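You operate a simulated robot arm through the tools that you are given. There is no shell and no other tool. Be economical: measure what you need, move in short steps, check, and stop when the job is done.

You are at the controls of a simulated robot arm. One attempt, no reset.

TASK
Cement the blue quarter, let it go tacky, then lay the grey lining on it and roll it down.
Fine: coat the whole chalked patch; tacky is amber; the lining's orange clip points to the thickness gauge; shut the pot; brush and roller go back in their stands. Set down upright: cement brush, hand roller. A coat counts when it lies all over at full strength: go over it till it gets no stronger. What is to be rubbed or washed off counts as gone when no trace of it is left.

Only the result counts: the job must be done as asked and must still hold three seconds after the hand-in. Knocking over, shifting, dropping, spilling or breaking anything else fails it.

THE ROBOT
A 6-joint arm with a two-finger parallel gripper on a trunk, on a base that drives. Base frame: it is fixed to the floor where the robot stands at the start and does not move with it; the origin is under the middle of the robot, x ahead of it, y to its left, z up; the surface under the hand at the start is at about z = 900. Lengths are in mm, angles in degrees, forces in N, time in s.
With the tool pointing down near the work surface it reaches from about 340 to 860 mm from the robot's upright axis, wherever it stands. Its first joint turns from -115.0 to 115.0 degrees. Places, roughly: cement brush (3x2x16 cm) [600, -300, 1000]; cement pot [700, -100, 900]; cement pot lid [700, -100, 1000]; face of the blue quarter [500, 100, 900]. Payload 3.43 kg.
Tool frame: the origin (TCP) lies between the finger pads and is the grasp point; the fingertips stand 34 mm ahead of it; z points along the fingers, y is the line along which they close. Largest opening 128 mm; finger width 24, thickness 12; the body of the gripper, 48 by 130 mm, starts 96 mm behind the TCP.
Orientation is that of the tool frame in the base frame, as a unit quaternion [x, y, z, w]. With the fingers straight down and closing along the base's y, the tool's x points along the base's -x, its y along +y and its z along -z.

THE INTERFACE
- The arm moves only by the tool servo_tool. Its argument "commands" is a list of rows, each a list of 6 numbers: the shift along the tool's x, y, z in mm, then the turn, a rotation vector about the tool's x, y, z in degrees. In form: [[tx, ty, tz, wx, wy, wz], ...]. A call has 1 to 10 rows; each row shifts and turns the commanded pose from where the row before left it, along the tool's axes as they then stand. "hand" is the closure, from 0 (fully open) to 1 (shut), set as the call begins (left out, the last holds). Rows are played at 5 a second. More than 50 mm and 8.6 degrees between two rows, or a gripper value outside its range, and nothing of the call is played. Where a pose cannot be reached the arm comes as near as it can. A force on the tool above 60 N (or 10 N above the force at the start of the call, whichever is more), or a blocked arm, ends the call early, and 0.2 s more pass. Each finger travels about 108 mm/s and halts on what it meets, pressing with about 25 N; the grip force reading is that of the motor and also rises with nothing between the fingers. The clock runs only during rows and for 0.2 s after the last one: add rows that do not move to give the fingers time. It gives the time, the measured TCP pose, the force on the tool (base axes), the opening and the grip force at its end, in the units of the frame above (readings bear some noise), with the torque about the TCP (base axes, N m) and any sound that the robot's microphone picked up.
- Cameras (640 x 400 px; columns grow to the right, rows downward): "scene" is now at [-6.3, 153.5, 1457.7]; the picture's right is [-0.44, -0.90, 0.00], its down [-0.29, 0.15, -0.94] and it looks along [0.85, -0.42, -0.33] (base axes); focal length 277 px, centre (320, 200). "wrist" rides on the gripper at [76, -11, -160] in the tool frame; the picture's right is [0.15, 0.99, 0.00], its down [-0.88, 0.13, -0.46] and it looks along [-0.45, 0.07, 0.89] (tool axes); focal length 234 px, centre (320, 200). There is no depth. A picture from a camera that has moved, and an enlarged one, comes with that camera's place and axes in the base frame and with its lens.
- grab_frame(camera): a new picture of that camera. It takes no simulated time.
- raise_lower(by): slides the trunk up (or, below 0, down) by that many mm; the arm and the scene camera ride with it, the base frame stays. It gives what a move gives, with no picture.
- base_move(legs): drives the robot by 1 to 6 legs, each [ahead, turn to the left] in mm and degrees, along the robot's own axes; the way and the turn of a leg run together, so that a leg with both is an arc; at most 1500 mm and 180 degrees a leg. The arm and the cameras ride along, it lands a little off, and it stops where it bumps. It gives what a move gives.
- turn_head(pan, tilt): turns the head with the scene camera to pan (to the left, within 103 degrees either way) and tilt (down, from -29 to 69), counted from straight ahead of the robot. It gives what a move gives.
- close_up(camera, box): a new picture of the part [left, top, right, bottom] of that camera's present view, enlarged. It takes no simulated time.
- sign_off(): hands the job in; it is judged then, once.

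Go step by step. Nothing tells you exact positions but the pictures and the camera data: compare them with the known pose of the tool, close in by small moves and look again before you grip or let go. The budget is 120 turns and 98 pictures, counting those below and the enlarged ones. Unless the task says otherwise, let go and move clear before handing in, and close with one line.

The tools are called as a command line: name --pt "numbers of a row" for each row, then --argument value for the rest, lists and objects as JSON in quotes. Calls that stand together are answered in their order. servo_tool: Moves the arm, as the interface text tells. Its arguments: {"type":"object","properties":{"commands":{"type":"array","items":{"type":"array","items":{"type":"number"}}},"hand":{"type":"number"}},"required":["commands"]} The other tools are called the same way: raise_lower (by) slides the trunk up or down; base_move (legs) drives the base; turn_head (pan, tilt) turns the head that bears the scene camera; grab_frame (camera) takes a picture; close_up (camera, box) takes an enlarged picture of a part of a camera's view; sign_off () hands the job in.

At the start:

```text
clock: 0.0
tcp_pos: [528.4, 109.5, 1380.7]
tcp_rot: [0.0, 1.0, 0.0, 0.0]
contact_force: [-0.1, -0.8, -1.1]
wrist_torque: [0.0, 0.0, 0.01]
width: 127.8
grasp_force: 0.1
trunk travel left (down, up): [-700.0, 90.0]
robot x, y, heading: [0.1, 0.2, -0.1]
head pan, tilt: [-26.4, 19.2]
```

scene: 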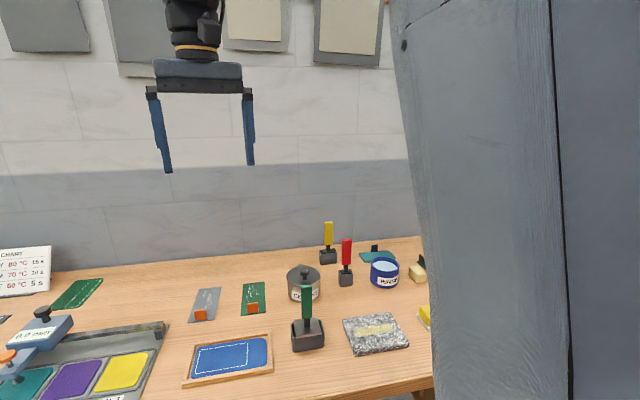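
wrist: 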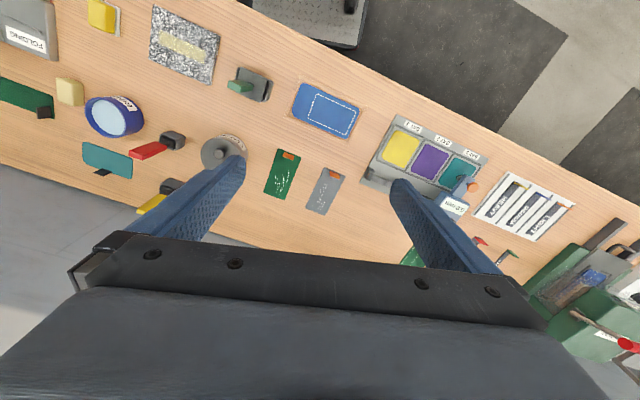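

I see a bench with the blue quarter on a tray, a pot with lid, several brushes in stands (green, red, yellow handles), and grey and green linings with orange clips. I'll look closer and around to identify brush, roller and thickness gauge.

close_up --camera "scene" --box '[170, 210, 440, 390]'

close_up --camera "wrist" --box '[0, 0, 640, 260]'

turn_head --pan 20 --tilt 30

grab_frame --camera "scene"

```text
2.22 times, centred on (305, 300) of scene
camera zoom: at [-6.3, 153.5, 1457.7], right [-0.44, -0.9, 0.0], down [-0.29, 0.15, -0.94], along [0.85, -0.42, -0.33], focal length 616 px, centre (353, -22)
```

zoom: 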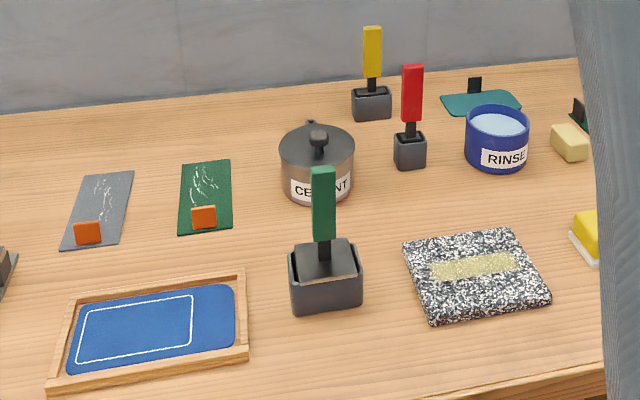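

```text
1.00 times, centred on (320, 130) of wrist (not enlarged: the box is as wide or as high as the picture)
camera zoom: at [450.3, 96.8, 1538.7], right [-0.15, 0.99, 0.0], down [0.88, 0.13, 0.46], along [0.45, 0.07, -0.89], focal length 234 px, centre (320, 270)
```

zoom: 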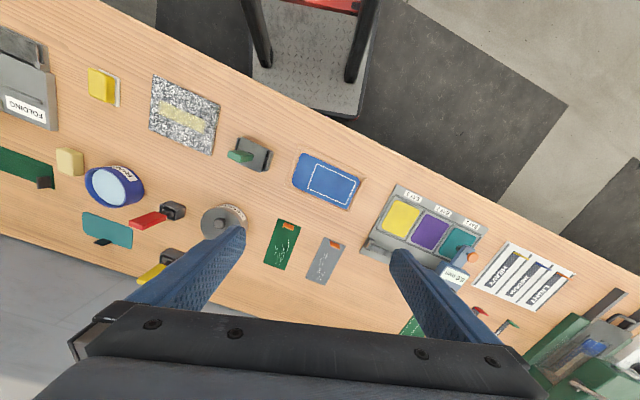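

```text
clock: 1.1
tcp_pos: [527.8, 108.8, 1378.3]
tcp_rot: [0.0, 1.0, 0.0, 0.0]
contact_force: [0.1, -0.8, 0.9]
wrist_torque: [0.03, 0.0, 0.04]
width: 127.8
grasp_force: 0.1
trunk travel left (down, up): [-700.0, 90.0]
robot x, y, heading: [0.1, -0.3, -0.0]
head pan, tilt: [20.0, 30.0]
```

```text
93 pictures are left
camera scene: at [-4.8, 225.8, 1440.3], right [0.34, -0.94, 0.0], down [-0.47, -0.17, -0.87], along [0.81, 0.3, -0.5], focal length 277 px, centre (320, 200)
```

scene: 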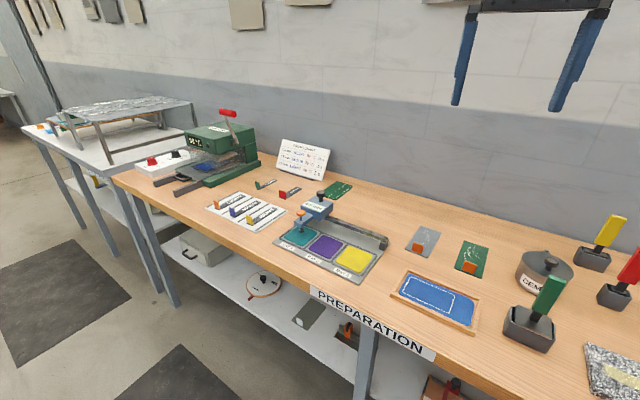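

The left of the bench holds a swatch tray with a device, a chart, and small tools. I'll zoom on those, and look right.

close_up --camera "scene" --box '[140, 100, 400, 290]'

turn_head --pan -45 --tilt 30

grab_frame --camera "scene"

close_up --camera "wrist" --box '[0, 0, 320, 220]'

close_up --camera "wrist" --box '[220, 50, 600, 270]'

```text
2.11 times, centred on (270, 195) of scene
camera zoom: at [-4.8, 225.8, 1440.3], right [0.34, -0.94, 0.0], down [-0.47, -0.17, -0.87], along [0.81, 0.3, -0.5], focal length 583 px, centre (425, 210)
```

zoom: 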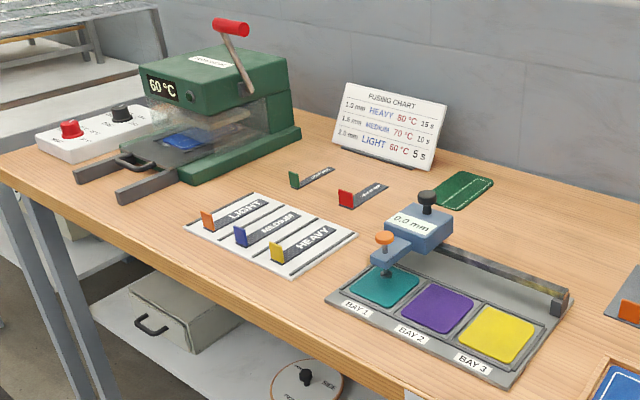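

```text
clock: 2.5
tcp_pos: [528.3, 108.6, 1379.1]
tcp_rot: [0.0, 1.0, 0.0, -0.001]
contact_force: [0.8, -0.6, 0.6]
wrist_torque: [0.04, -0.01, 0.0]
width: 127.8
grasp_force: 0.1
trunk travel left (down, up): [-700.0, 90.0]
robot x, y, heading: [-0.5, 1.7, 0.1]
head pan, tilt: [-45.0, 30.0]
```

```text
91 pictures are left
camera scene: at [-25.8, 131.0, 1440.3], right [-0.71, -0.71, 0.0], down [-0.35, 0.35, -0.87], along [0.61, -0.61, -0.5], focal length 277 px, centre (320, 200)
```

scene: 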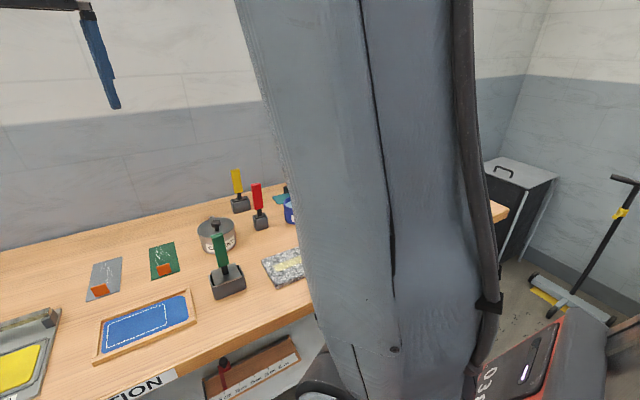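

```text
1.82 times, centred on (160, 110) of wrist
camera zoom: at [450.3, 96.8, 1538.7], right [-0.15, 0.99, 0.0], down [0.88, 0.13, 0.46], along [0.45, 0.07, -0.89], focal length 426 px, centre (611, 364)
```

zoom: 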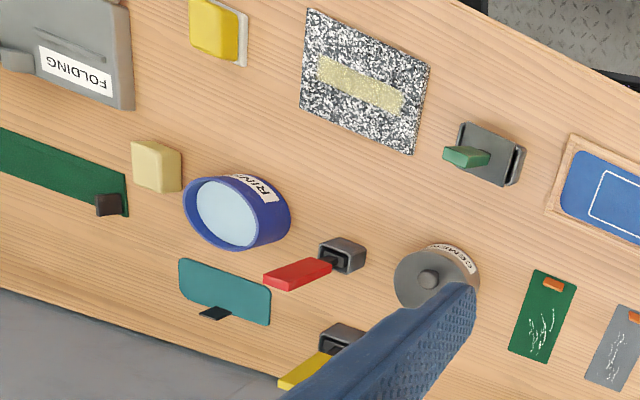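

```text
1.68 times, centred on (410, 160) of wrist
camera zoom: at [450.3, 96.8, 1538.7], right [-0.15, 0.99, 0.0], down [0.88, 0.13, 0.46], along [0.45, 0.07, -0.89], focal length 394 px, centre (168, 267)
```

zoom: 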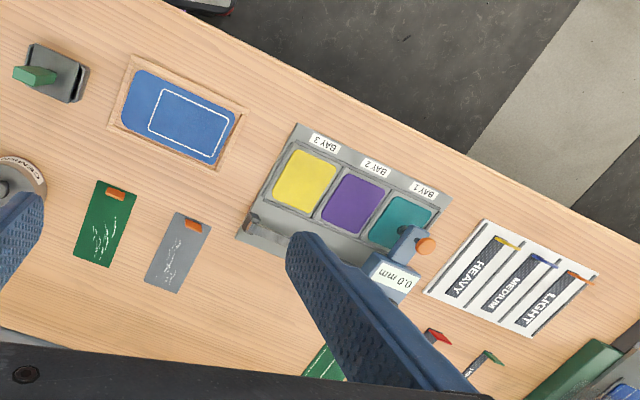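

The gauge is the "0.0 mm" device on the left. Now I need to tell red, yellow and green tools apart.

close_up --camera "scene" --box '[190, 150, 300, 310]'

close_up --camera "wrist" --box '[120, 60, 280, 170]'

```text
2.50 times, centred on (245, 230) of scene
camera zoom: at [-25.8, 131.0, 1440.3], right [-0.71, -0.71, 0.0], down [-0.35, 0.35, -0.87], along [0.61, -0.61, -0.5], focal length 693 px, centre (508, 125)
```

zoom: 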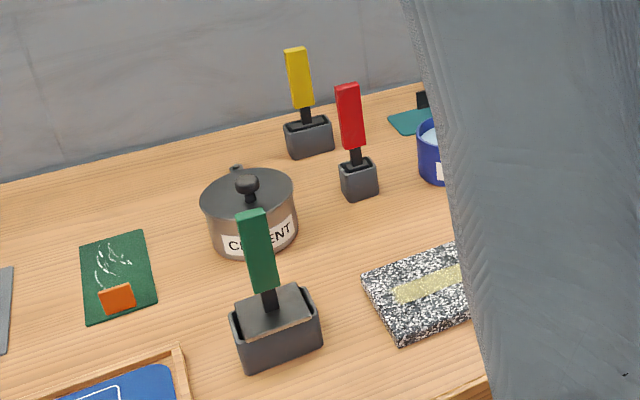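

```text
3.64 times, centred on (200, 115) of wrist
camera zoom: at [450.3, 96.8, 1538.7], right [-0.15, 0.99, 0.0], down [0.88, 0.13, 0.46], along [0.45, 0.07, -0.89], focal length 852 px, centre (756, 509)
```

zoom: 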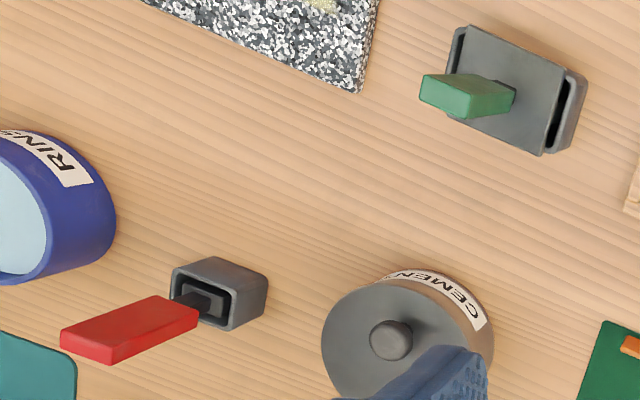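

Red looks like the narrow brush; green or yellow is the roller. I'll move the wrist camera over for a closer look.

servo_tool --pt "-3.5 -37.6 22 0 0 0" --pt "-3.5 -37.6 22 0 0 0" --pt "-3.5 -37.6 22 0 0 0" --pt "-3.5 -37.6 22 0 0 0" --pt "-3.5 -37.6 22 0 0 0" --pt "-3.5 -37.6 22 0 0 0" --pt "-3.5 -37.6 22 0 0 0" --pt "-3.5 -37.6 22 0 0 0" --pt "-3.5 -37.6 22 0 0 0"

grab_frame --camera "wrist"

grab_frame --camera "scene"

```text
clock: 4.5
tcp_pos: [557.7, -231.7, 1181.3]
tcp_rot: [0.0, 1.0, 0.0, 0.0]
contact_force: [-0.6, 0.5, 1.0]
wrist_torque: [-0.07, -0.02, 0.02]
width: 128.0
grasp_force: 0.0
trunk travel left (down, up): [-700.0, 90.0]
robot x, y, heading: [-3.2, -0.6, 0.1]
head pan, tilt: [-45.0, 30.0]
```

```text
86 pictures are left
camera wrist: at [480.1, -243.8, 1340.3], right [-0.15, 0.99, 0.0], down [0.88, 0.13, 0.46], along [0.45, 0.07, -0.89], focal length 234 px, centre (320, 200)
```

wrist: 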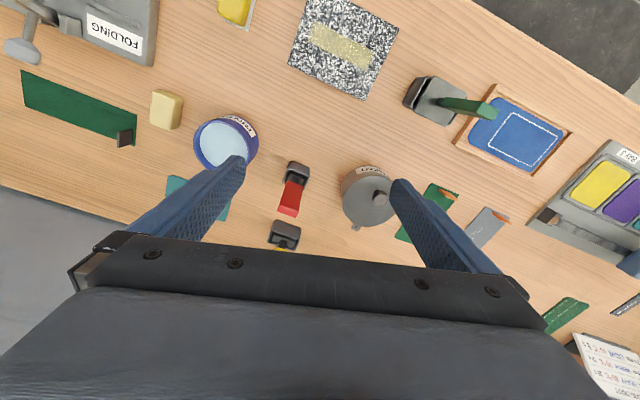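

```text
85 pictures are left
camera scene: at [-26.1, 131.3, 1440.2], right [-0.71, -0.71, 0.0], down [-0.35, 0.35, -0.87], along [0.61, -0.61, -0.5], focal length 277 px, centre (320, 200)
```

scene: 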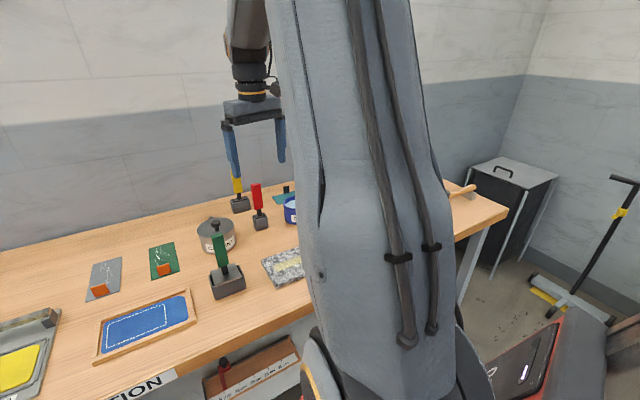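

close_up --camera "wrist" --box '[230, 130, 410, 250]'

close_up --camera "wrist" --box '[380, 50, 600, 190]'

```text
3.33 times, centred on (320, 190) of wrist
camera zoom: at [480.1, -243.8, 1340.3], right [-0.15, 0.99, 0.0], down [0.88, 0.13, 0.46], along [0.45, 0.07, -0.89], focal length 781 px, centre (320, 233)
```

zoom: 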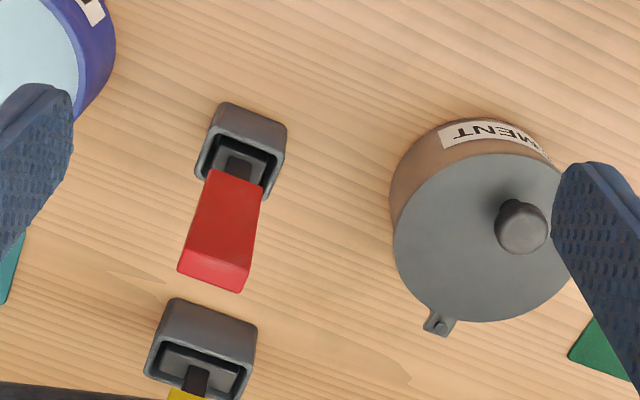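

```text
2.86 times, centred on (490, 120) of wrist
camera zoom: at [480.1, -243.8, 1340.3], right [-0.15, 0.99, 0.0], down [0.88, 0.13, 0.46], along [0.45, 0.07, -0.89], focal length 669 px, centre (-166, 429)
```

zoom: 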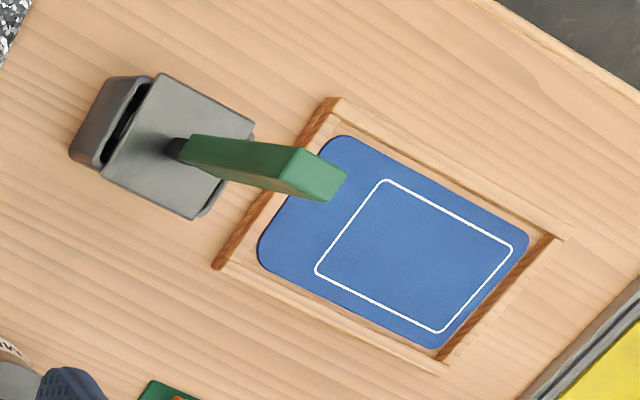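

Red (at about 645,-263, top z 1060) is the cement brush; the pot lid seems hinged at its far side with its knob near (641,-116,989). I move above the knob, aligned with the bench's ~-13° yaw, and look.

servo_tool --pt "-20.8 29 22 0 0 0" --pt "-20.8 29 22 0 0 0" --pt "-20.8 29 22 0 0 0" --pt "-20.8 29 22 0 0 0" --pt "0 0 0 0 0 6.5" --pt "0 0 0 0 0 6.5" --pt "0 0 0 0 0 0" --hand 0.4

grab_frame --camera "wrist"

grab_frame --camera "scene"

```text
clock: 6.1
tcp_pos: [642.8, -114.2, 1093.8]
tcp_rot: [0.114, 0.993, 0.0, 0.0]
contact_force: [0.4, -0.8, -0.3]
wrist_torque: [0.03, 0.01, -0.04]
width: 76.9
grasp_force: 0.1
trunk travel left (down, up): [-700.0, 90.0]
robot x, y, heading: [-3.0, -3.9, 0.2]
head pan, tilt: [-45.0, 30.0]
```

```text
82 pictures are left
camera wrist: at [564.6, -109.3, 1252.4], right [0.08, 1.0, 0.0], down [0.89, -0.07, 0.46], along [0.45, -0.04, -0.89], focal length 234 px, centre (320, 200)
```

wrist: 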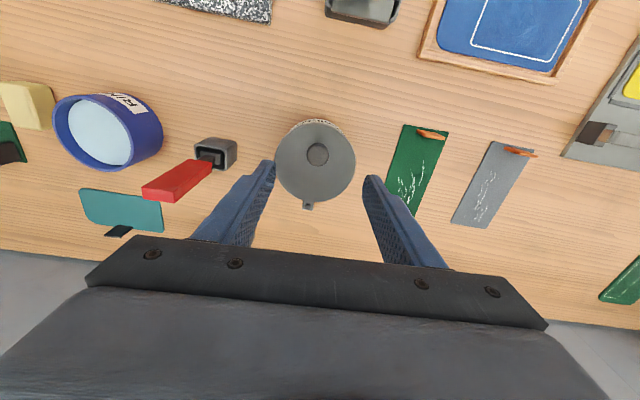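

```text
81 pictures are left
camera scene: at [-25.8, 130.9, 1440.3], right [-0.71, -0.71, 0.0], down [-0.35, 0.35, -0.87], along [0.61, -0.61, -0.5], focal length 277 px, centre (320, 200)
```

scene: 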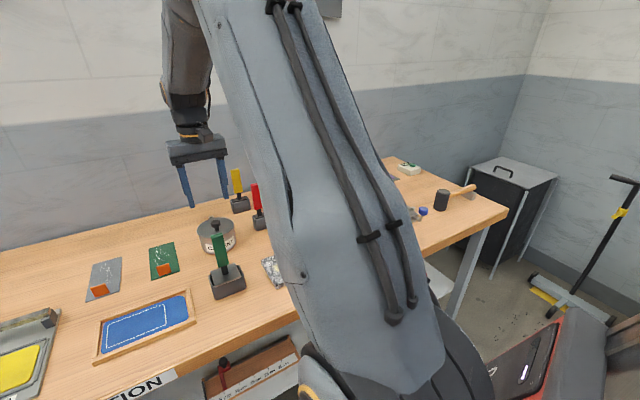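

The knob appears at about (638,-118). I descend onto it and grip.

servo_tool --pt "3.2 -3.8 30 0 0 0" --pt "0 0 30 0 0 0" --pt "0 0 20 0 0 0" --pt "0 0 12 0 0 0" --pt "0 0 0 0 0 0"

grab_frame --camera "wrist"

```text
clock: 7.3
tcp_pos: [637.5, -118.0, 1002.4]
tcp_rot: [0.113, 0.994, 0.0, -0.001]
contact_force: [0.2, 0.3, 0.2]
wrist_torque: [0.0, 0.02, -0.01]
width: 76.8
grasp_force: 0.1
trunk travel left (down, up): [-700.0, 90.0]
robot x, y, heading: [-2.3, 2.3, -0.1]
head pan, tilt: [-45.0, 30.0]
```

```text
80 pictures are left
camera wrist: at [560.1, -111.6, 1162.2], right [0.08, 1.0, 0.0], down [0.89, -0.07, 0.46], along [0.45, -0.04, -0.89], focal length 234 px, centre (320, 200)
```

wrist: 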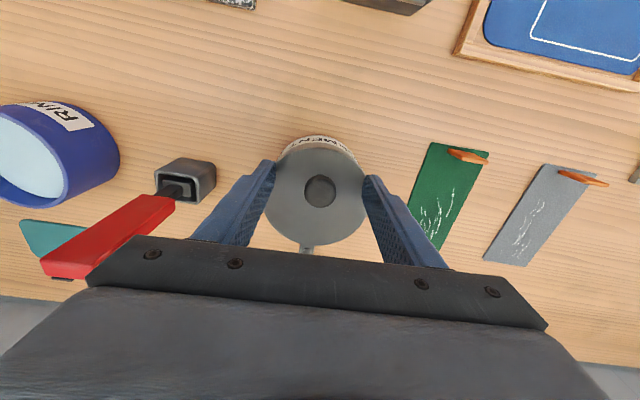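

The knob is between the fingers. I close on it and lift slightly to see how the lid moves.

servo_tool --pt "-3 0 0 0 0 0" --pt "0 0 0 0 0 0" --pt "0 0 0 0 0 0" --pt "0 0 0 0 0 0" --hand 1

servo_tool --pt "0 0 -5 0 0 0" --pt "0 0 -5 0 0 0" --pt "0 0 -5 0 0 0" --pt "0 0 0 0 0 0"

close_up --camera "scene" --box '[140, 160, 280, 280]'

grab_frame --camera "wrist"

```text
clock: 8.3
tcp_pos: [639.9, -117.3, 1003.4]
tcp_rot: [0.113, 0.994, -0.001, 0.001]
contact_force: [-1.4, 0.0, 1.9]
wrist_torque: [0.01, 0.08, -0.08]
width: 24.8
grasp_force: 45.0
trunk travel left (down, up): [-700.0, 90.0]
robot x, y, heading: [2.8, -1.3, 0.0]
head pan, tilt: [-45.0, 30.0]
```

```text
clock: 9.3
tcp_pos: [639.7, -116.5, 1015.3]
tcp_rot: [0.113, 0.994, 0.0, -0.002]
contact_force: [-7.2, 2.2, -35.4]
wrist_torque: [0.1, 0.35, 0.0]
width: 24.8
grasp_force: 45.1
trunk travel left (down, up): [-700.0, 90.0]
robot x, y, heading: [4.1, -1.9, -0.0]
head pan, tilt: [-45.0, 30.0]
```

```text
3.33 times, centred on (210, 220) of scene
camera zoom: at [-25.0, 130.8, 1440.3], right [-0.71, -0.71, 0.0], down [-0.35, 0.35, -0.87], along [0.61, -0.61, -0.5], focal length 924 px, centre (687, 133)
```

zoom: 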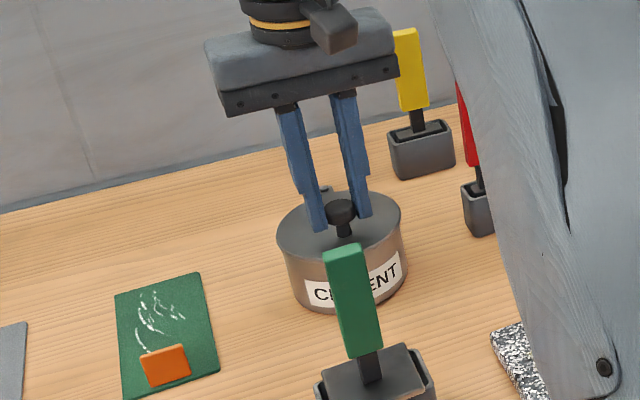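

```text
78 pictures are left
camera wrist: at [563.1, -112.1, 1174.5], right [0.08, 1.0, 0.0], down [0.89, -0.07, 0.45], along [0.45, -0.04, -0.89], focal length 234 px, centre (320, 200)
```

wrist: 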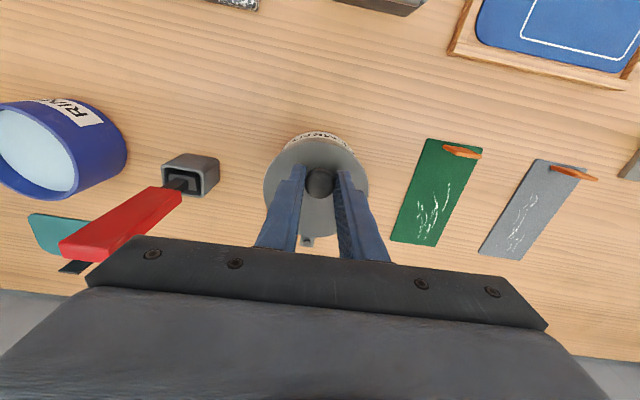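

close_up --camera "scene" --box '[190, 195, 245, 240]'

close_up --camera "wrist" --box '[240, 110, 400, 260]'

```text
8.89 times, centred on (218, 218) of scene
camera zoom: at [-25.0, 130.8, 1440.3], right [-0.71, -0.71, 0.0], down [-0.35, 0.35, -0.87], along [0.61, -0.61, -0.5], focal length 2463 px, centre (1231, 44)
```

zoom: 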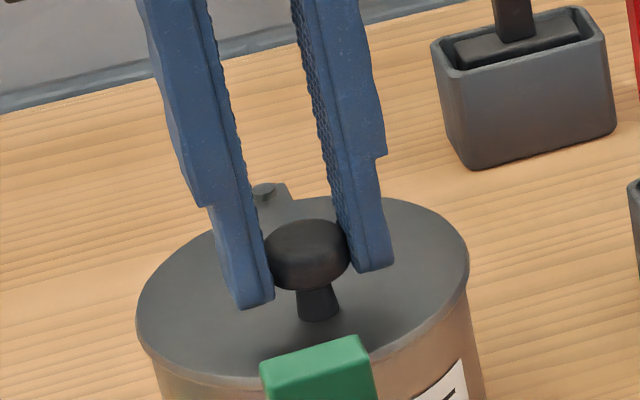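

```text
2.67 times, centred on (320, 185) of wrist
camera zoom: at [563.1, -112.1, 1174.5], right [0.08, 1.0, 0.0], down [0.89, -0.07, 0.45], along [0.45, -0.04, -0.89], focal length 624 px, centre (320, 240)
```

zoom: 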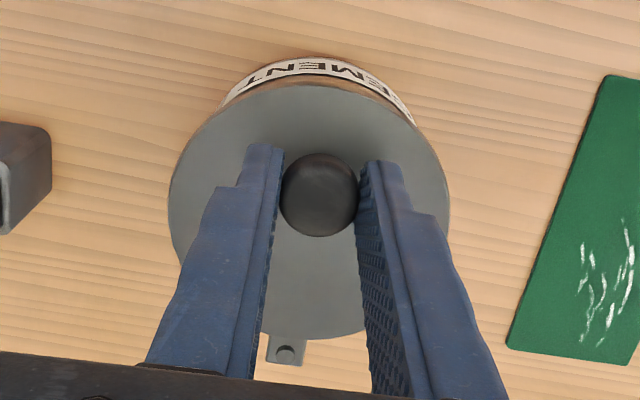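

There is a vertical pin through the lug, so the lid swivels sideways rather than lifting. I lower back down and swing the knob around the pin, towards +y.

servo_tool --pt "0 0 7 0 0 0" --pt "0 0 7 0 0 0" --pt "-1.9 14.2 0 0 0 5" --pt "-3.1 14.0 0 0 0 5" --pt "0 0 0 0 0 0"

close_up --camera "scene" --box '[160, 170, 260, 260]'

```text
clock: 10.1
tcp_pos: [645.0, -117.3, 1006.8]
tcp_rot: [0.154, 0.988, -0.006, 0.002]
contact_force: [-12.1, -10.5, 14.5]
wrist_torque: [-0.29, 0.9, 0.01]
width: 24.9
grasp_force: 44.9
trunk travel left (down, up): [-700.0, 90.0]
robot x, y, heading: [-1.4, 0.7, -0.5]
head pan, tilt: [-45.0, 30.0]
stopped in row 4: the force on the tool passed its limit at 75 N (the readings are from after the stop); the commanded pose is now the measured one
```

```text
4.44 times, centred on (210, 215) of scene
camera zoom: at [-26.3, 130.2, 1440.3], right [-0.71, -0.7, 0.0], down [-0.35, 0.36, -0.87], along [0.61, -0.62, -0.5], focal length 1232 px, centre (809, 133)
```

zoom: 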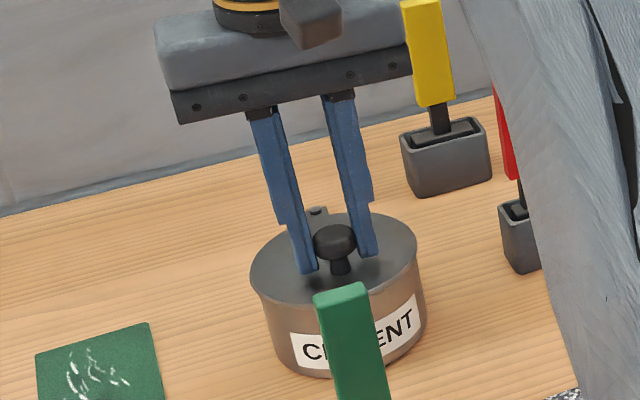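

It resisted toward +y with no motion. I'll try swinging it the other way gently.

servo_tool --pt "0 -4 0 0 0 0" --pt "0 -4 0 0 0 0" --pt "0 -4 0 0 0 0" --pt "0 0 0 0 0 0"

close_up --camera "wrist" --box '[220, 100, 420, 260]'

```text
clock: 11.1
tcp_pos: [643.3, -126.7, 1006.2]
tcp_rot: [0.154, 0.988, -0.005, 0.005]
contact_force: [4.7, 1.6, 11.0]
wrist_torque: [-0.05, -0.38, 0.2]
width: 25.0
grasp_force: 44.8
trunk travel left (down, up): [-700.0, 90.0]
robot x, y, heading: [0.7, -3.0, -0.2]
head pan, tilt: [-45.0, 30.0]
```

```text
2.50 times, centred on (320, 180) of wrist
camera zoom: at [565.5, -113.8, 1165.1], right [0.16, 0.99, -0.01], down [0.87, -0.14, 0.46], along [0.46, -0.08, -0.89], focal length 585 px, centre (320, 250)
```

zoom: 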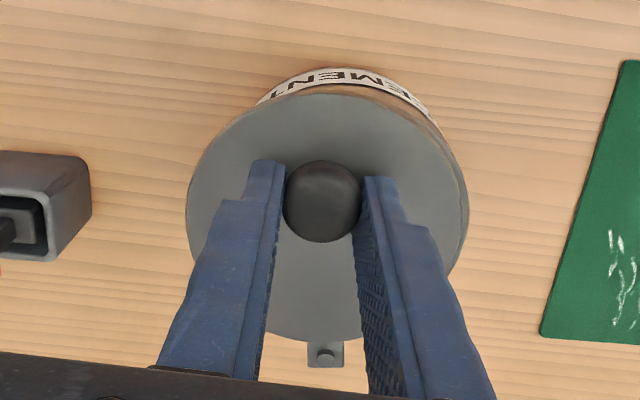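

The lid swings toward -y freely. I continue in an arc in that direction, rotating the hand along, watching the force.

servo_tool --pt "0 0 -2 0 0 0" --pt "-3.4 -13.9 0 0 0 -5" --pt "-4.6 -13.5 0 0 0 -5" --pt "-5.7 -13.1 0 0 0 -5" --pt "0 0 0 0 0 0"

grab_frame --camera "wrist"

```text
clock: 12.3
tcp_pos: [647.9, -168.9, 1006.1]
tcp_rot: [0.025, 1.0, -0.004, 0.001]
contact_force: [-3.1, 3.5, -7.2]
wrist_torque: [0.14, 0.39, 0.34]
width: 25.0
grasp_force: 45.1
trunk travel left (down, up): [-700.0, 90.0]
robot x, y, heading: [3.1, 1.1, -0.4]
head pan, tilt: [-45.0, 30.0]
```

```text
73 pictures are left
camera wrist: at [569.0, -176.1, 1165.8], right [-0.1, 1.0, -0.01], down [0.89, 0.09, 0.46], along [0.46, 0.04, -0.89], focal length 234 px, centre (320, 200)
```

wrist: 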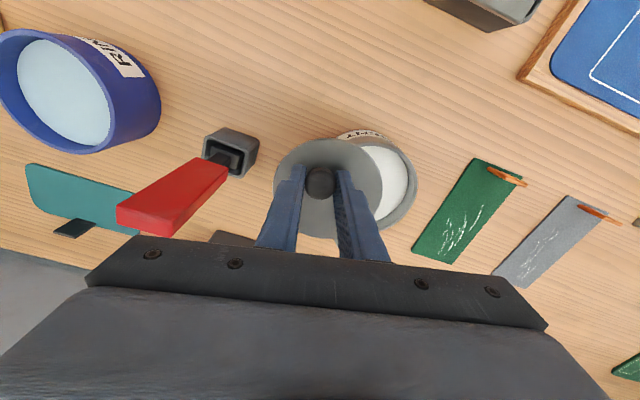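

The lid opens and shows white cement. I continue the arc.

servo_tool --pt "-7.2 -12.0 0 0 0 -5" --pt "-8.2 -11.3 0 0 0 -5" --pt "-9.2 -10.6 0 0 0 -5" --pt "-10.1 -9.7 0 0 0 -5" --pt "-10.9 -8.8 0 0 0 -5" --pt "-11.6 -7.8 0 0 0 0" --pt "0 0 0 0 0 0"

grab_frame --camera "wrist"

```text
clock: 13.9
tcp_pos: [713.4, -217.0, 1009.5]
tcp_rot: [-0.193, 0.981, -0.005, 0.002]
contact_force: [-0.7, 5.1, -3.6]
wrist_torque: [0.06, 0.19, 0.16]
width: 24.9
grasp_force: 44.4
trunk travel left (down, up): [-700.0, 90.0]
robot x, y, heading: [-0.9, 1.5, -0.3]
head pan, tilt: [-45.0, 30.0]
```

```text
72 pictures are left
camera wrist: at [644.7, -254.9, 1168.5], right [-0.51, 0.86, -0.01], down [0.76, 0.46, 0.46], along [0.4, 0.22, -0.89], focal length 234 px, centre (320, 200)
```

wrist: 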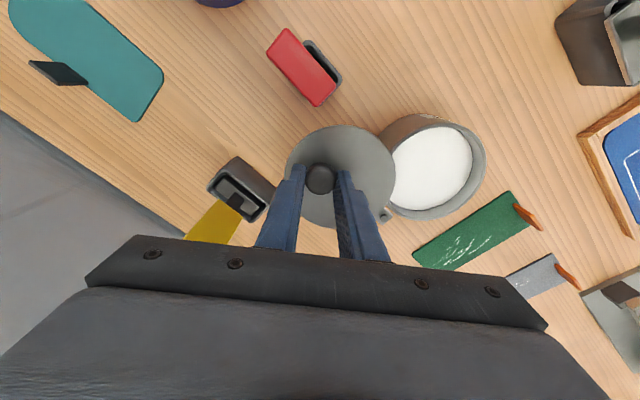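

The pot is open. I release the knob slightly, rise straight up, and swing over the red brush.

servo_tool --pt "0 0 0 0 0 0" --pt "0 0 0 0 0 0" --pt "0 0 -30 0 0 0" --pt "0 0 -40 0 0 0" --pt "0 0 -40 0 0 0" --pt "0 0 -40 0 0 0" --hand 0.6

```text
clock: 15.3
tcp_pos: [711.3, -215.5, 1159.3]
tcp_rot: [-0.192, 0.981, -0.006, 0.001]
contact_force: [-0.1, -0.2, 0.1]
wrist_torque: [0.02, 0.03, -0.01]
width: 51.2
grasp_force: 0.1
trunk travel left (down, up): [-700.0, 90.0]
robot x, y, heading: [0.4, -1.1, -0.1]
head pan, tilt: [-45.0, 30.0]
```

servo_tool --pt "39.1 -9.9 0 0 0 0" --pt "39.1 -9.9 0 0 0 0" --pt "0 0 0 0 0 7.6" --pt "0 0 0 0 0 7.6" --pt "0 0 0 0 0 7.6" --pt "0 0 0 0 0 7.6" --pt "0 0 0 0 0 7.6" --pt "0 0 0 0 0 0"

grab_frame --camera "wrist"

```text
clock: 17.1
tcp_pos: [646.3, -263.4, 1160.1]
tcp_rot: [0.139, 0.99, -0.004, 0.002]
contact_force: [-0.2, -0.4, -0.1]
wrist_torque: [0.02, 0.02, -0.03]
width: 51.2
grasp_force: 0.0
trunk travel left (down, up): [-700.0, 90.0]
robot x, y, heading: [4.5, 1.5, 0.0]
head pan, tilt: [-45.0, 30.0]
```

```text
71 pictures are left
camera wrist: at [567.6, -253.0, 1318.1], right [0.13, 0.99, -0.01], down [0.88, -0.11, 0.46], along [0.46, -0.07, -0.89], focal length 234 px, centre (320, 200)
```

wrist: 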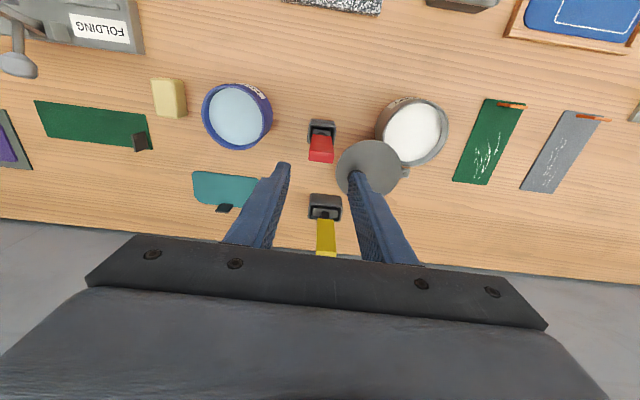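

servo_tool --pt "0 0 25 0 0 3" --pt "0 0 25 0 0 0" --pt "0 0 10 0 0 0" --pt "0 0 0 0 0 0"

close_up --camera "wrist" --box '[220, 60, 440, 240]'

```text
clock: 18.1
tcp_pos: [645.9, -264.8, 1100.1]
tcp_rot: [0.163, 0.987, -0.005, 0.003]
contact_force: [-0.7, 0.9, 0.3]
wrist_torque: [0.01, 0.0, -0.01]
width: 51.1
grasp_force: 0.1
trunk travel left (down, up): [-700.0, 90.0]
robot x, y, heading: [-2.6, 0.2, -0.4]
head pan, tilt: [-45.0, 30.0]
```

```text
2.22 times, centred on (330, 150) of wrist
camera zoom: at [567.8, -250.0, 1258.8], right [0.18, 0.98, -0.01], down [0.87, -0.16, 0.46], along [0.45, -0.09, -0.89], focal length 520 px, centre (298, 311)
```

zoom: 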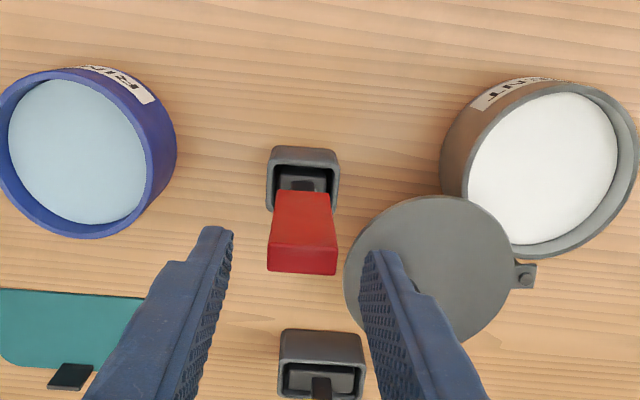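

Aligned. I descend and grip the handle.

servo_tool --pt "0 0 25 0 0 0" --pt "0 0 25 0 0 0" --pt "0 0 18 0 0 0" --pt "0 0 0 0 0 0"

servo_tool --pt "0 0 0 0 0 0" --pt "0 0 0 0 0 0" --pt "0 0 0 0 0 0" --hand 1

servo_tool --pt "0 0 -30 0 0 0" --pt "0 0 -30 0 0 0" --pt "0 0 -30 0 0 0" --pt "0 0 -20 0 0 0" --pt "0 0 0 0 0 0"

grab_frame --camera "wrist"

```text
clock: 19.1
tcp_pos: [646.1, -265.1, 1031.8]
tcp_rot: [0.163, 0.987, -0.005, 0.004]
contact_force: [0.7, 0.5, 1.0]
wrist_torque: [-0.02, 0.02, 0.0]
width: 51.2
grasp_force: 0.0
trunk travel left (down, up): [-700.0, 90.0]
robot x, y, heading: [-1.8, 1.7, -0.1]
head pan, tilt: [-45.0, 30.0]
```

```text
clock: 19.9
tcp_pos: [646.0, -264.8, 1031.2]
tcp_rot: [0.163, 0.987, -0.004, 0.004]
contact_force: [0.1, 0.1, 0.3]
wrist_torque: [0.02, -0.01, 0.0]
width: 28.2
grasp_force: 24.9
trunk travel left (down, up): [-700.0, 90.0]
robot x, y, heading: [-1.4, 0.2, -0.3]
head pan, tilt: [-45.0, 30.0]
```

```text
clock: 21.1
tcp_pos: [646.8, -262.1, 1142.4]
tcp_rot: [0.163, 0.987, -0.005, 0.003]
contact_force: [0.3, 0.0, -0.2]
wrist_torque: [0.01, 0.01, -0.02]
width: 28.2
grasp_force: 24.7
trunk travel left (down, up): [-700.0, 90.0]
robot x, y, heading: [1.5, -1.1, -0.3]
head pan, tilt: [-45.0, 30.0]
```

```text
69 pictures are left
camera wrist: at [569.1, -248.4, 1300.4], right [0.18, 0.98, -0.01], down [0.87, -0.16, 0.46], along [0.45, -0.09, -0.89], focal length 234 px, centre (320, 200)
```

wrist: 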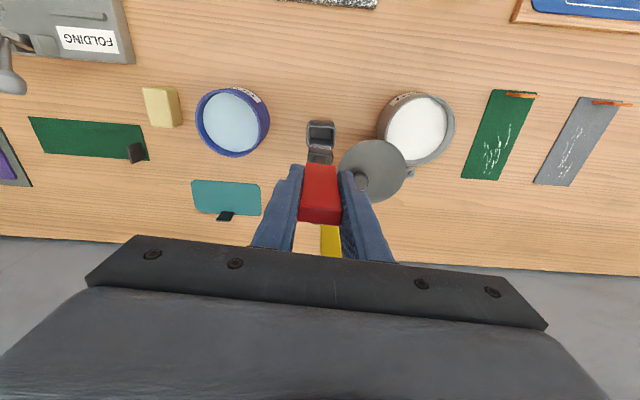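

Brush is in hand, its tip about 130 mm below the TCP. I carry it over the pot and dip gently.

servo_tool --pt "0 0 -20 0 0 0" --pt "12.1 43.8 0 0 0 0" --pt "12.1 43.8 0 0 0 0" --pt "12.1 43.8 0 0 0 0" --pt "0 0 0 0 0 0"

close_up --camera "wrist" --box '[220, 60, 440, 240]'

grab_frame --camera "scene"

```text
clock: 22.3
tcp_pos: [653.3, -126.1, 1159.1]
tcp_rot: [0.164, 0.987, -0.005, 0.003]
contact_force: [0.6, 0.5, -0.8]
wrist_torque: [-0.01, -0.04, -0.01]
width: 28.2
grasp_force: 25.3
trunk travel left (down, up): [-700.0, 90.0]
robot x, y, heading: [-0.2, -2.8, -0.4]
head pan, tilt: [-45.0, 30.0]
```

```text
2.22 times, centred on (330, 150) of wrist
camera zoom: at [576.5, -111.8, 1317.9], right [0.18, 0.98, -0.01], down [0.87, -0.16, 0.46], along [0.45, -0.09, -0.89], focal length 520 px, centre (298, 311)
```

zoom: 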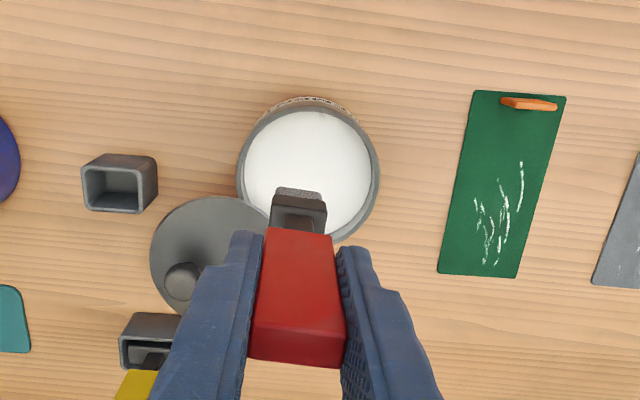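

```text
67 pictures are left
camera scene: at [-25.1, 131.2, 1440.3], right [-0.71, -0.7, 0.0], down [-0.35, 0.36, -0.87], along [0.61, -0.62, -0.5], focal length 277 px, centre (320, 200)
```

scene: 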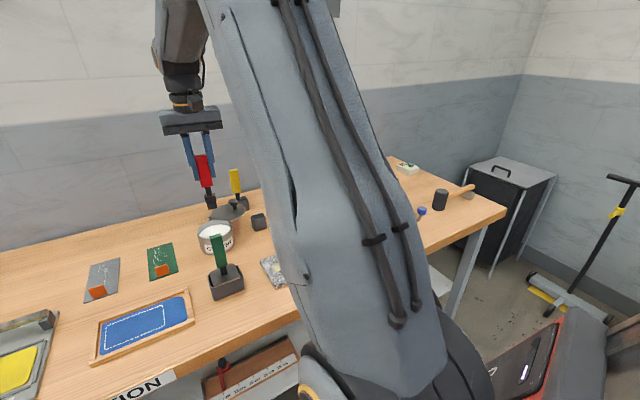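

servo_tool --pt "0 0 30 0 0 0" --pt "0 0 30 0 0 0" --pt "0 0 20 0 0 0" --pt "0 0 15 0 0 0" --pt "0 0 5 0 0 0" --pt "0 0 0 0 0 0"

close_up --camera "wrist" --box '[220, 60, 440, 240]'

```text
clock: 23.7
tcp_pos: [653.8, -128.3, 1061.5]
tcp_rot: [0.164, 0.986, -0.004, 0.005]
contact_force: [0.3, -1.3, 20.9]
wrist_torque: [-0.01, -0.28, -0.05]
width: 28.2
grasp_force: 25.5
trunk travel left (down, up): [-700.0, 90.0]
robot x, y, heading: [2.0, 2.6, -0.2]
head pan, tilt: [-45.0, 30.0]
```

```text
2.22 times, centred on (330, 150) of wrist
camera zoom: at [575.9, -113.7, 1219.2], right [0.18, 0.98, -0.01], down [0.87, -0.16, 0.46], along [0.45, -0.09, -0.89], focal length 520 px, centre (298, 311)
```

zoom: 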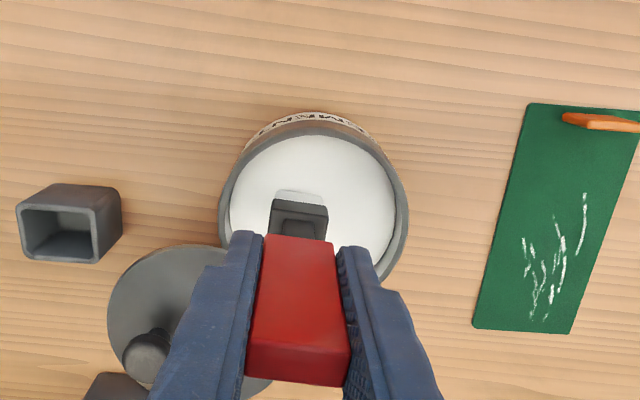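

The brush touched cement and loaded (white tip). I lift out and move so that the wrist camera is right above the blue quarter.

servo_tool --pt "0 0 -30 0 0 0" --pt "0 0 -35 0 0 0" --pt "0 0 -35 0 0 0" --pt "25.5 41.6 0 0 0 0" --pt "25.5 41.6 0 0 0 0" --pt "25.5 41.6 0 0 0 0" --pt "25.5 41.6 0 0 0 0" --pt "25.5 41.6 0 0 0 0" --pt "0 0 0 0 0 0"

grab_frame --camera "wrist"

close_up --camera "wrist" --box '[220, 40, 440, 160]'

```text
clock: 25.7
tcp_pos: [598.7, 109.2, 1157.4]
tcp_rot: [0.163, 0.987, -0.004, 0.004]
contact_force: [0.2, -1.0, -0.5]
wrist_torque: [-0.02, 0.02, 0.0]
width: 28.0
grasp_force: 24.7
trunk travel left (down, up): [-700.0, 90.0]
robot x, y, heading: [-2.4, 5.2, -0.1]
head pan, tilt: [-45.0, 30.0]
```

```text
65 pictures are left
camera wrist: at [519.8, 124.4, 1315.7], right [0.18, 0.98, -0.01], down [0.87, -0.16, 0.46], along [0.45, -0.09, -0.89], focal length 234 px, centre (320, 200)
```

wrist: 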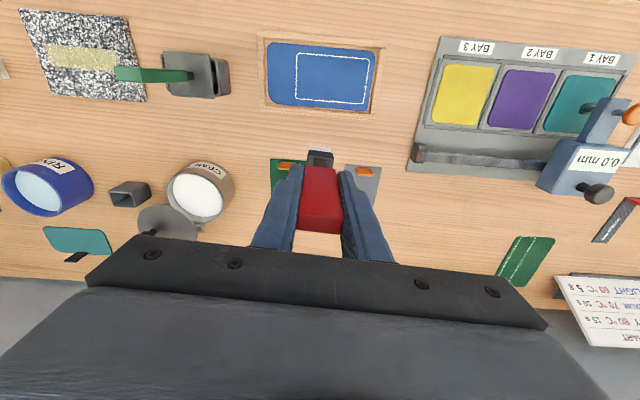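

```text
2.91 times, centred on (330, 100) of wrist
camera zoom: at [519.8, 124.4, 1315.7], right [0.18, 0.98, -0.01], down [0.87, -0.16, 0.46], along [0.45, -0.09, -0.89], focal length 681 px, centre (291, 491)
```

zoom: 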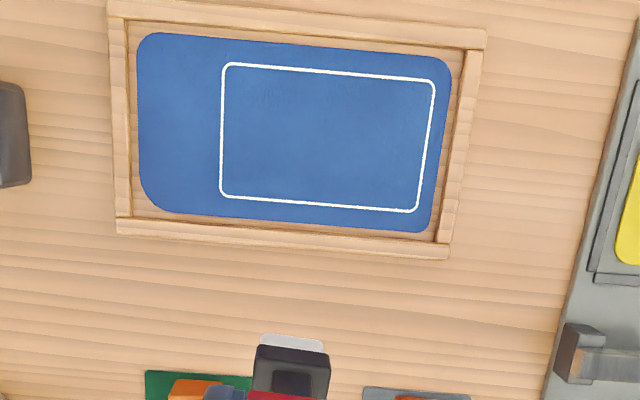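

The chalk patch is ~110×63 mm, centred about (522,143), yawed ~13.7° like the bench. I align the brush and lower it near the patch's right/robot-side corner.

servo_tool --pt "0 0 0 0 0 -5" --pt "34.9 -8.8 0 0 0 0" --pt "34.9 -8.8 0 0 0 0" --pt "34.9 -8.8 0 0 0 0" --pt "0 0 35 0 0 0" --pt "0 0 35 0 0 0" --pt "0 0 35 0 0 0" --pt "0 0 0 0 0 0"

turn_head --pan 5 --tilt 45

grab_frame --camera "scene"

grab_frame --camera "wrist"

```text
clock: 27.5
tcp_pos: [492.6, 111.4, 1052.2]
tcp_rot: [0.121, 0.993, -0.005, 0.003]
contact_force: [-0.9, -0.6, -0.6]
wrist_torque: [0.0, 0.03, -0.02]
width: 28.2
grasp_force: 24.9
trunk travel left (down, up): [-700.0, 90.0]
robot x, y, heading: [-0.0, 0.7, -0.3]
head pan, tilt: [-45.0, 30.0]
```

```text
clock: 28.7
tcp_pos: [493.8, 110.8, 1052.3]
tcp_rot: [0.12, 0.993, -0.005, 0.003]
contact_force: [-0.9, 0.3, -0.2]
wrist_torque: [0.01, -0.01, -0.02]
width: 28.4
grasp_force: 24.4
trunk travel left (down, up): [-700.0, 90.0]
robot x, y, heading: [0.1, -1.4, -0.4]
head pan, tilt: [5.0, 45.0]
```

```text
63 pictures are left
camera scene: at [-7.7, 202.1, 1417.7], right [0.08, -1.0, 0.0], down [-0.7, -0.06, -0.71], along [0.7, 0.06, -0.71], focal length 277 px, centre (320, 200)
```

scene: 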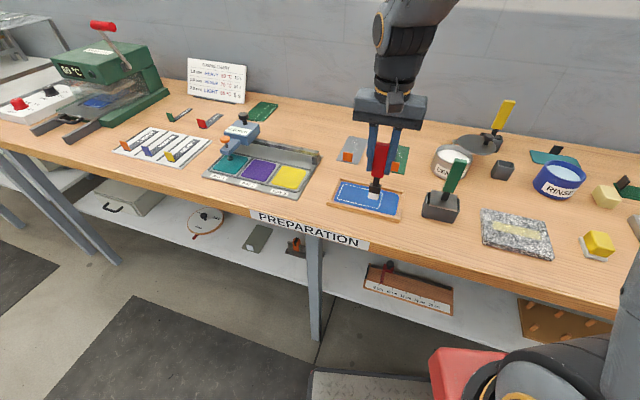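

```text
62 pictures are left
camera wrist: at [415.1, 118.5, 1210.8], right [0.09, 1.0, -0.01], down [0.88, -0.08, 0.46], along [0.46, -0.05, -0.89], focal length 234 px, centre (320, 200)
```

wrist: 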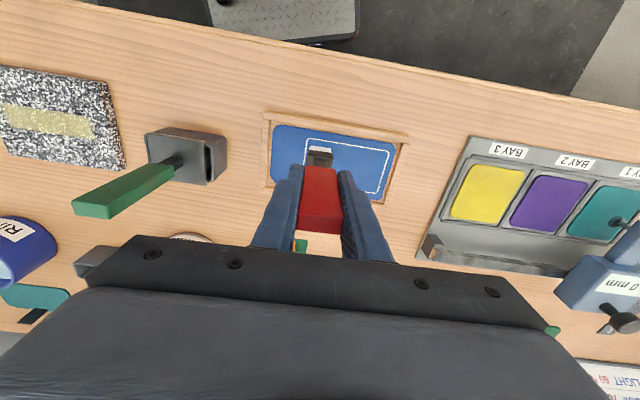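

servo_tool --pt "0 0 5 0 0 0" --pt "0 0 5 0 0 0" --pt "0 0 5 0 0 0"

servo_tool --pt "0 0 4 0 0 0" --pt "0 0 0 0 0 0"

close_up --camera "wrist" --box '[240, 90, 440, 220]'

```text
clock: 29.5
tcp_pos: [492.7, 108.5, 1037.4]
tcp_rot: [0.12, 0.993, -0.005, 0.003]
contact_force: [-0.3, -0.1, -0.7]
wrist_torque: [-0.02, -0.01, 0.01]
width: 28.0
grasp_force: 25.1
trunk travel left (down, up): [-700.0, 90.0]
robot x, y, heading: [-1.5, -1.1, -0.5]
head pan, tilt: [5.0, 45.0]
```

```text
clock: 30.1
tcp_pos: [493.1, 108.0, 1034.1]
tcp_rot: [0.12, 0.993, -0.005, 0.003]
contact_force: [0.0, 0.4, -1.0]
wrist_torque: [0.02, 0.01, 0.02]
width: 28.3
grasp_force: 25.2
trunk travel left (down, up): [-700.0, 90.0]
robot x, y, heading: [1.3, -2.9, -0.5]
head pan, tilt: [5.0, 45.0]
```

```text
3.08 times, centred on (340, 155) of wrist
camera zoom: at [414.8, 117.2, 1191.2], right [0.09, 1.0, -0.01], down [0.88, -0.08, 0.46], along [0.46, -0.05, -0.89], focal length 720 px, centre (258, 338)
```

zoom: 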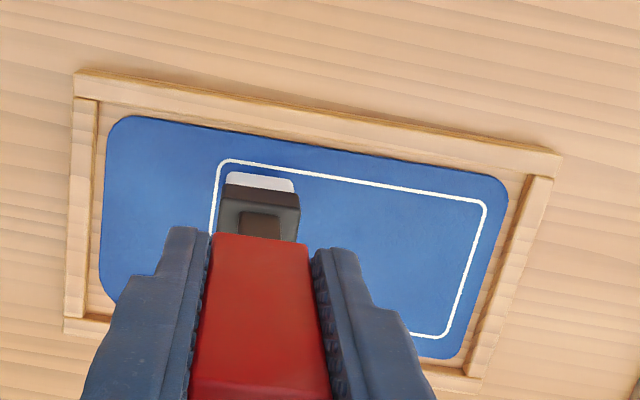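

servo_tool --pt "0 0 3 0 0 0" --pt "0 0 0 0 0 0"

servo_tool --pt "0 0 3 0 0 0" --pt "0 0 0 0 0 0"

servo_tool --pt "0 0 3 0 0 0" --pt "0 0 0 0 0 0"

```text
clock: 30.7
tcp_pos: [493.1, 108.8, 1029.4]
tcp_rot: [0.121, 0.993, -0.005, 0.003]
contact_force: [-0.6, 0.4, -0.3]
wrist_torque: [0.0, -0.03, 0.02]
width: 28.2
grasp_force: 24.8
trunk travel left (down, up): [-700.0, 90.0]
robot x, y, heading: [-1.7, -1.0, -0.6]
head pan, tilt: [5.0, 45.0]
```

```text
clock: 31.3
tcp_pos: [492.8, 109.1, 1027.1]
tcp_rot: [0.12, 0.993, -0.005, 0.002]
contact_force: [0.0, 0.2, 0.3]
wrist_torque: [0.03, -0.02, 0.0]
width: 28.0
grasp_force: 24.9
trunk travel left (down, up): [-700.0, 90.0]
robot x, y, heading: [-6.0, 2.0, -0.2]
head pan, tilt: [5.0, 45.0]
```

```text
clock: 31.9
tcp_pos: [492.7, 108.9, 1024.9]
tcp_rot: [0.12, 0.993, -0.004, 0.004]
contact_force: [-0.4, 0.5, 21.8]
wrist_torque: [0.01, 0.05, 0.04]
width: 28.0
grasp_force: 25.2
trunk travel left (down, up): [-700.0, 90.0]
robot x, y, heading: [-0.2, -0.8, -0.6]
head pan, tilt: [5.0, 45.0]
```

Contact found at TCP z≈1026. I ease up 1 mm and start painting strokes across the patch.

servo_tool --pt "2 -1.5 -0.7 0 0 0" --pt "-15 0 0 0 0 0" --pt "-15 0 0 0 0 0" --pt "-15 0 0 0 0 0" --pt "0 20.5 0 0 0 0" --pt "15 0 0 0 0 0" --pt "15 0 0 0 0 0" --pt "15 0 0 0 0 0"

close_up --camera "wrist" --box '[240, 90, 440, 220]'

close_up --camera "scene" --box '[310, 150, 420, 235]'

```text
clock: 33.7
tcp_pos: [495.8, 127.9, 1025.9]
tcp_rot: [0.12, 0.993, -0.005, 0.004]
contact_force: [1.9, -0.7, 10.6]
wrist_torque: [0.0, -0.19, 0.0]
width: 28.1
grasp_force: 24.7
trunk travel left (down, up): [-700.0, 90.0]
robot x, y, heading: [-0.7, 2.0, -0.4]
head pan, tilt: [5.0, 45.0]
```

```text
3.08 times, centred on (340, 155) of wrist
camera zoom: at [416.6, 135.4, 1183.5], right [0.09, 1.0, -0.01], down [0.88, -0.08, 0.46], along [0.46, -0.05, -0.89], focal length 720 px, centre (258, 338)
```

zoom: 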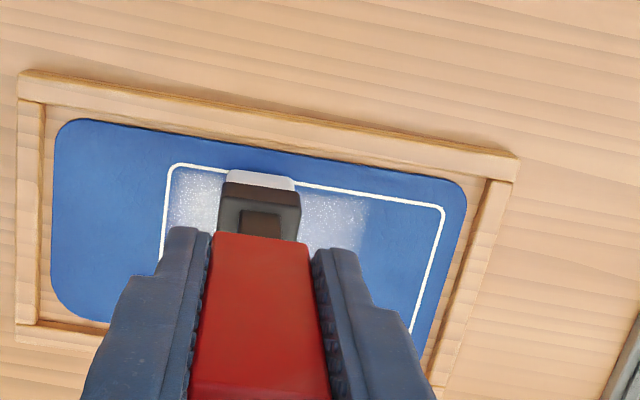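

```text
4.71 times, centred on (365, 192) of scene
camera zoom: at [-7.8, 202.0, 1417.8], right [0.08, -1.0, 0.0], down [-0.7, -0.06, -0.71], along [0.7, 0.06, -0.71], focal length 1304 px, centre (108, 235)
```

zoom: 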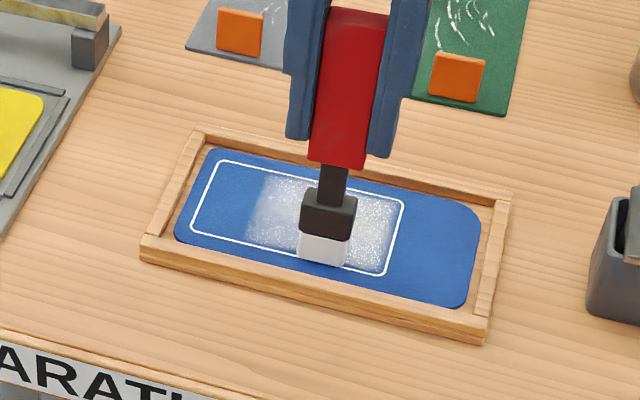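

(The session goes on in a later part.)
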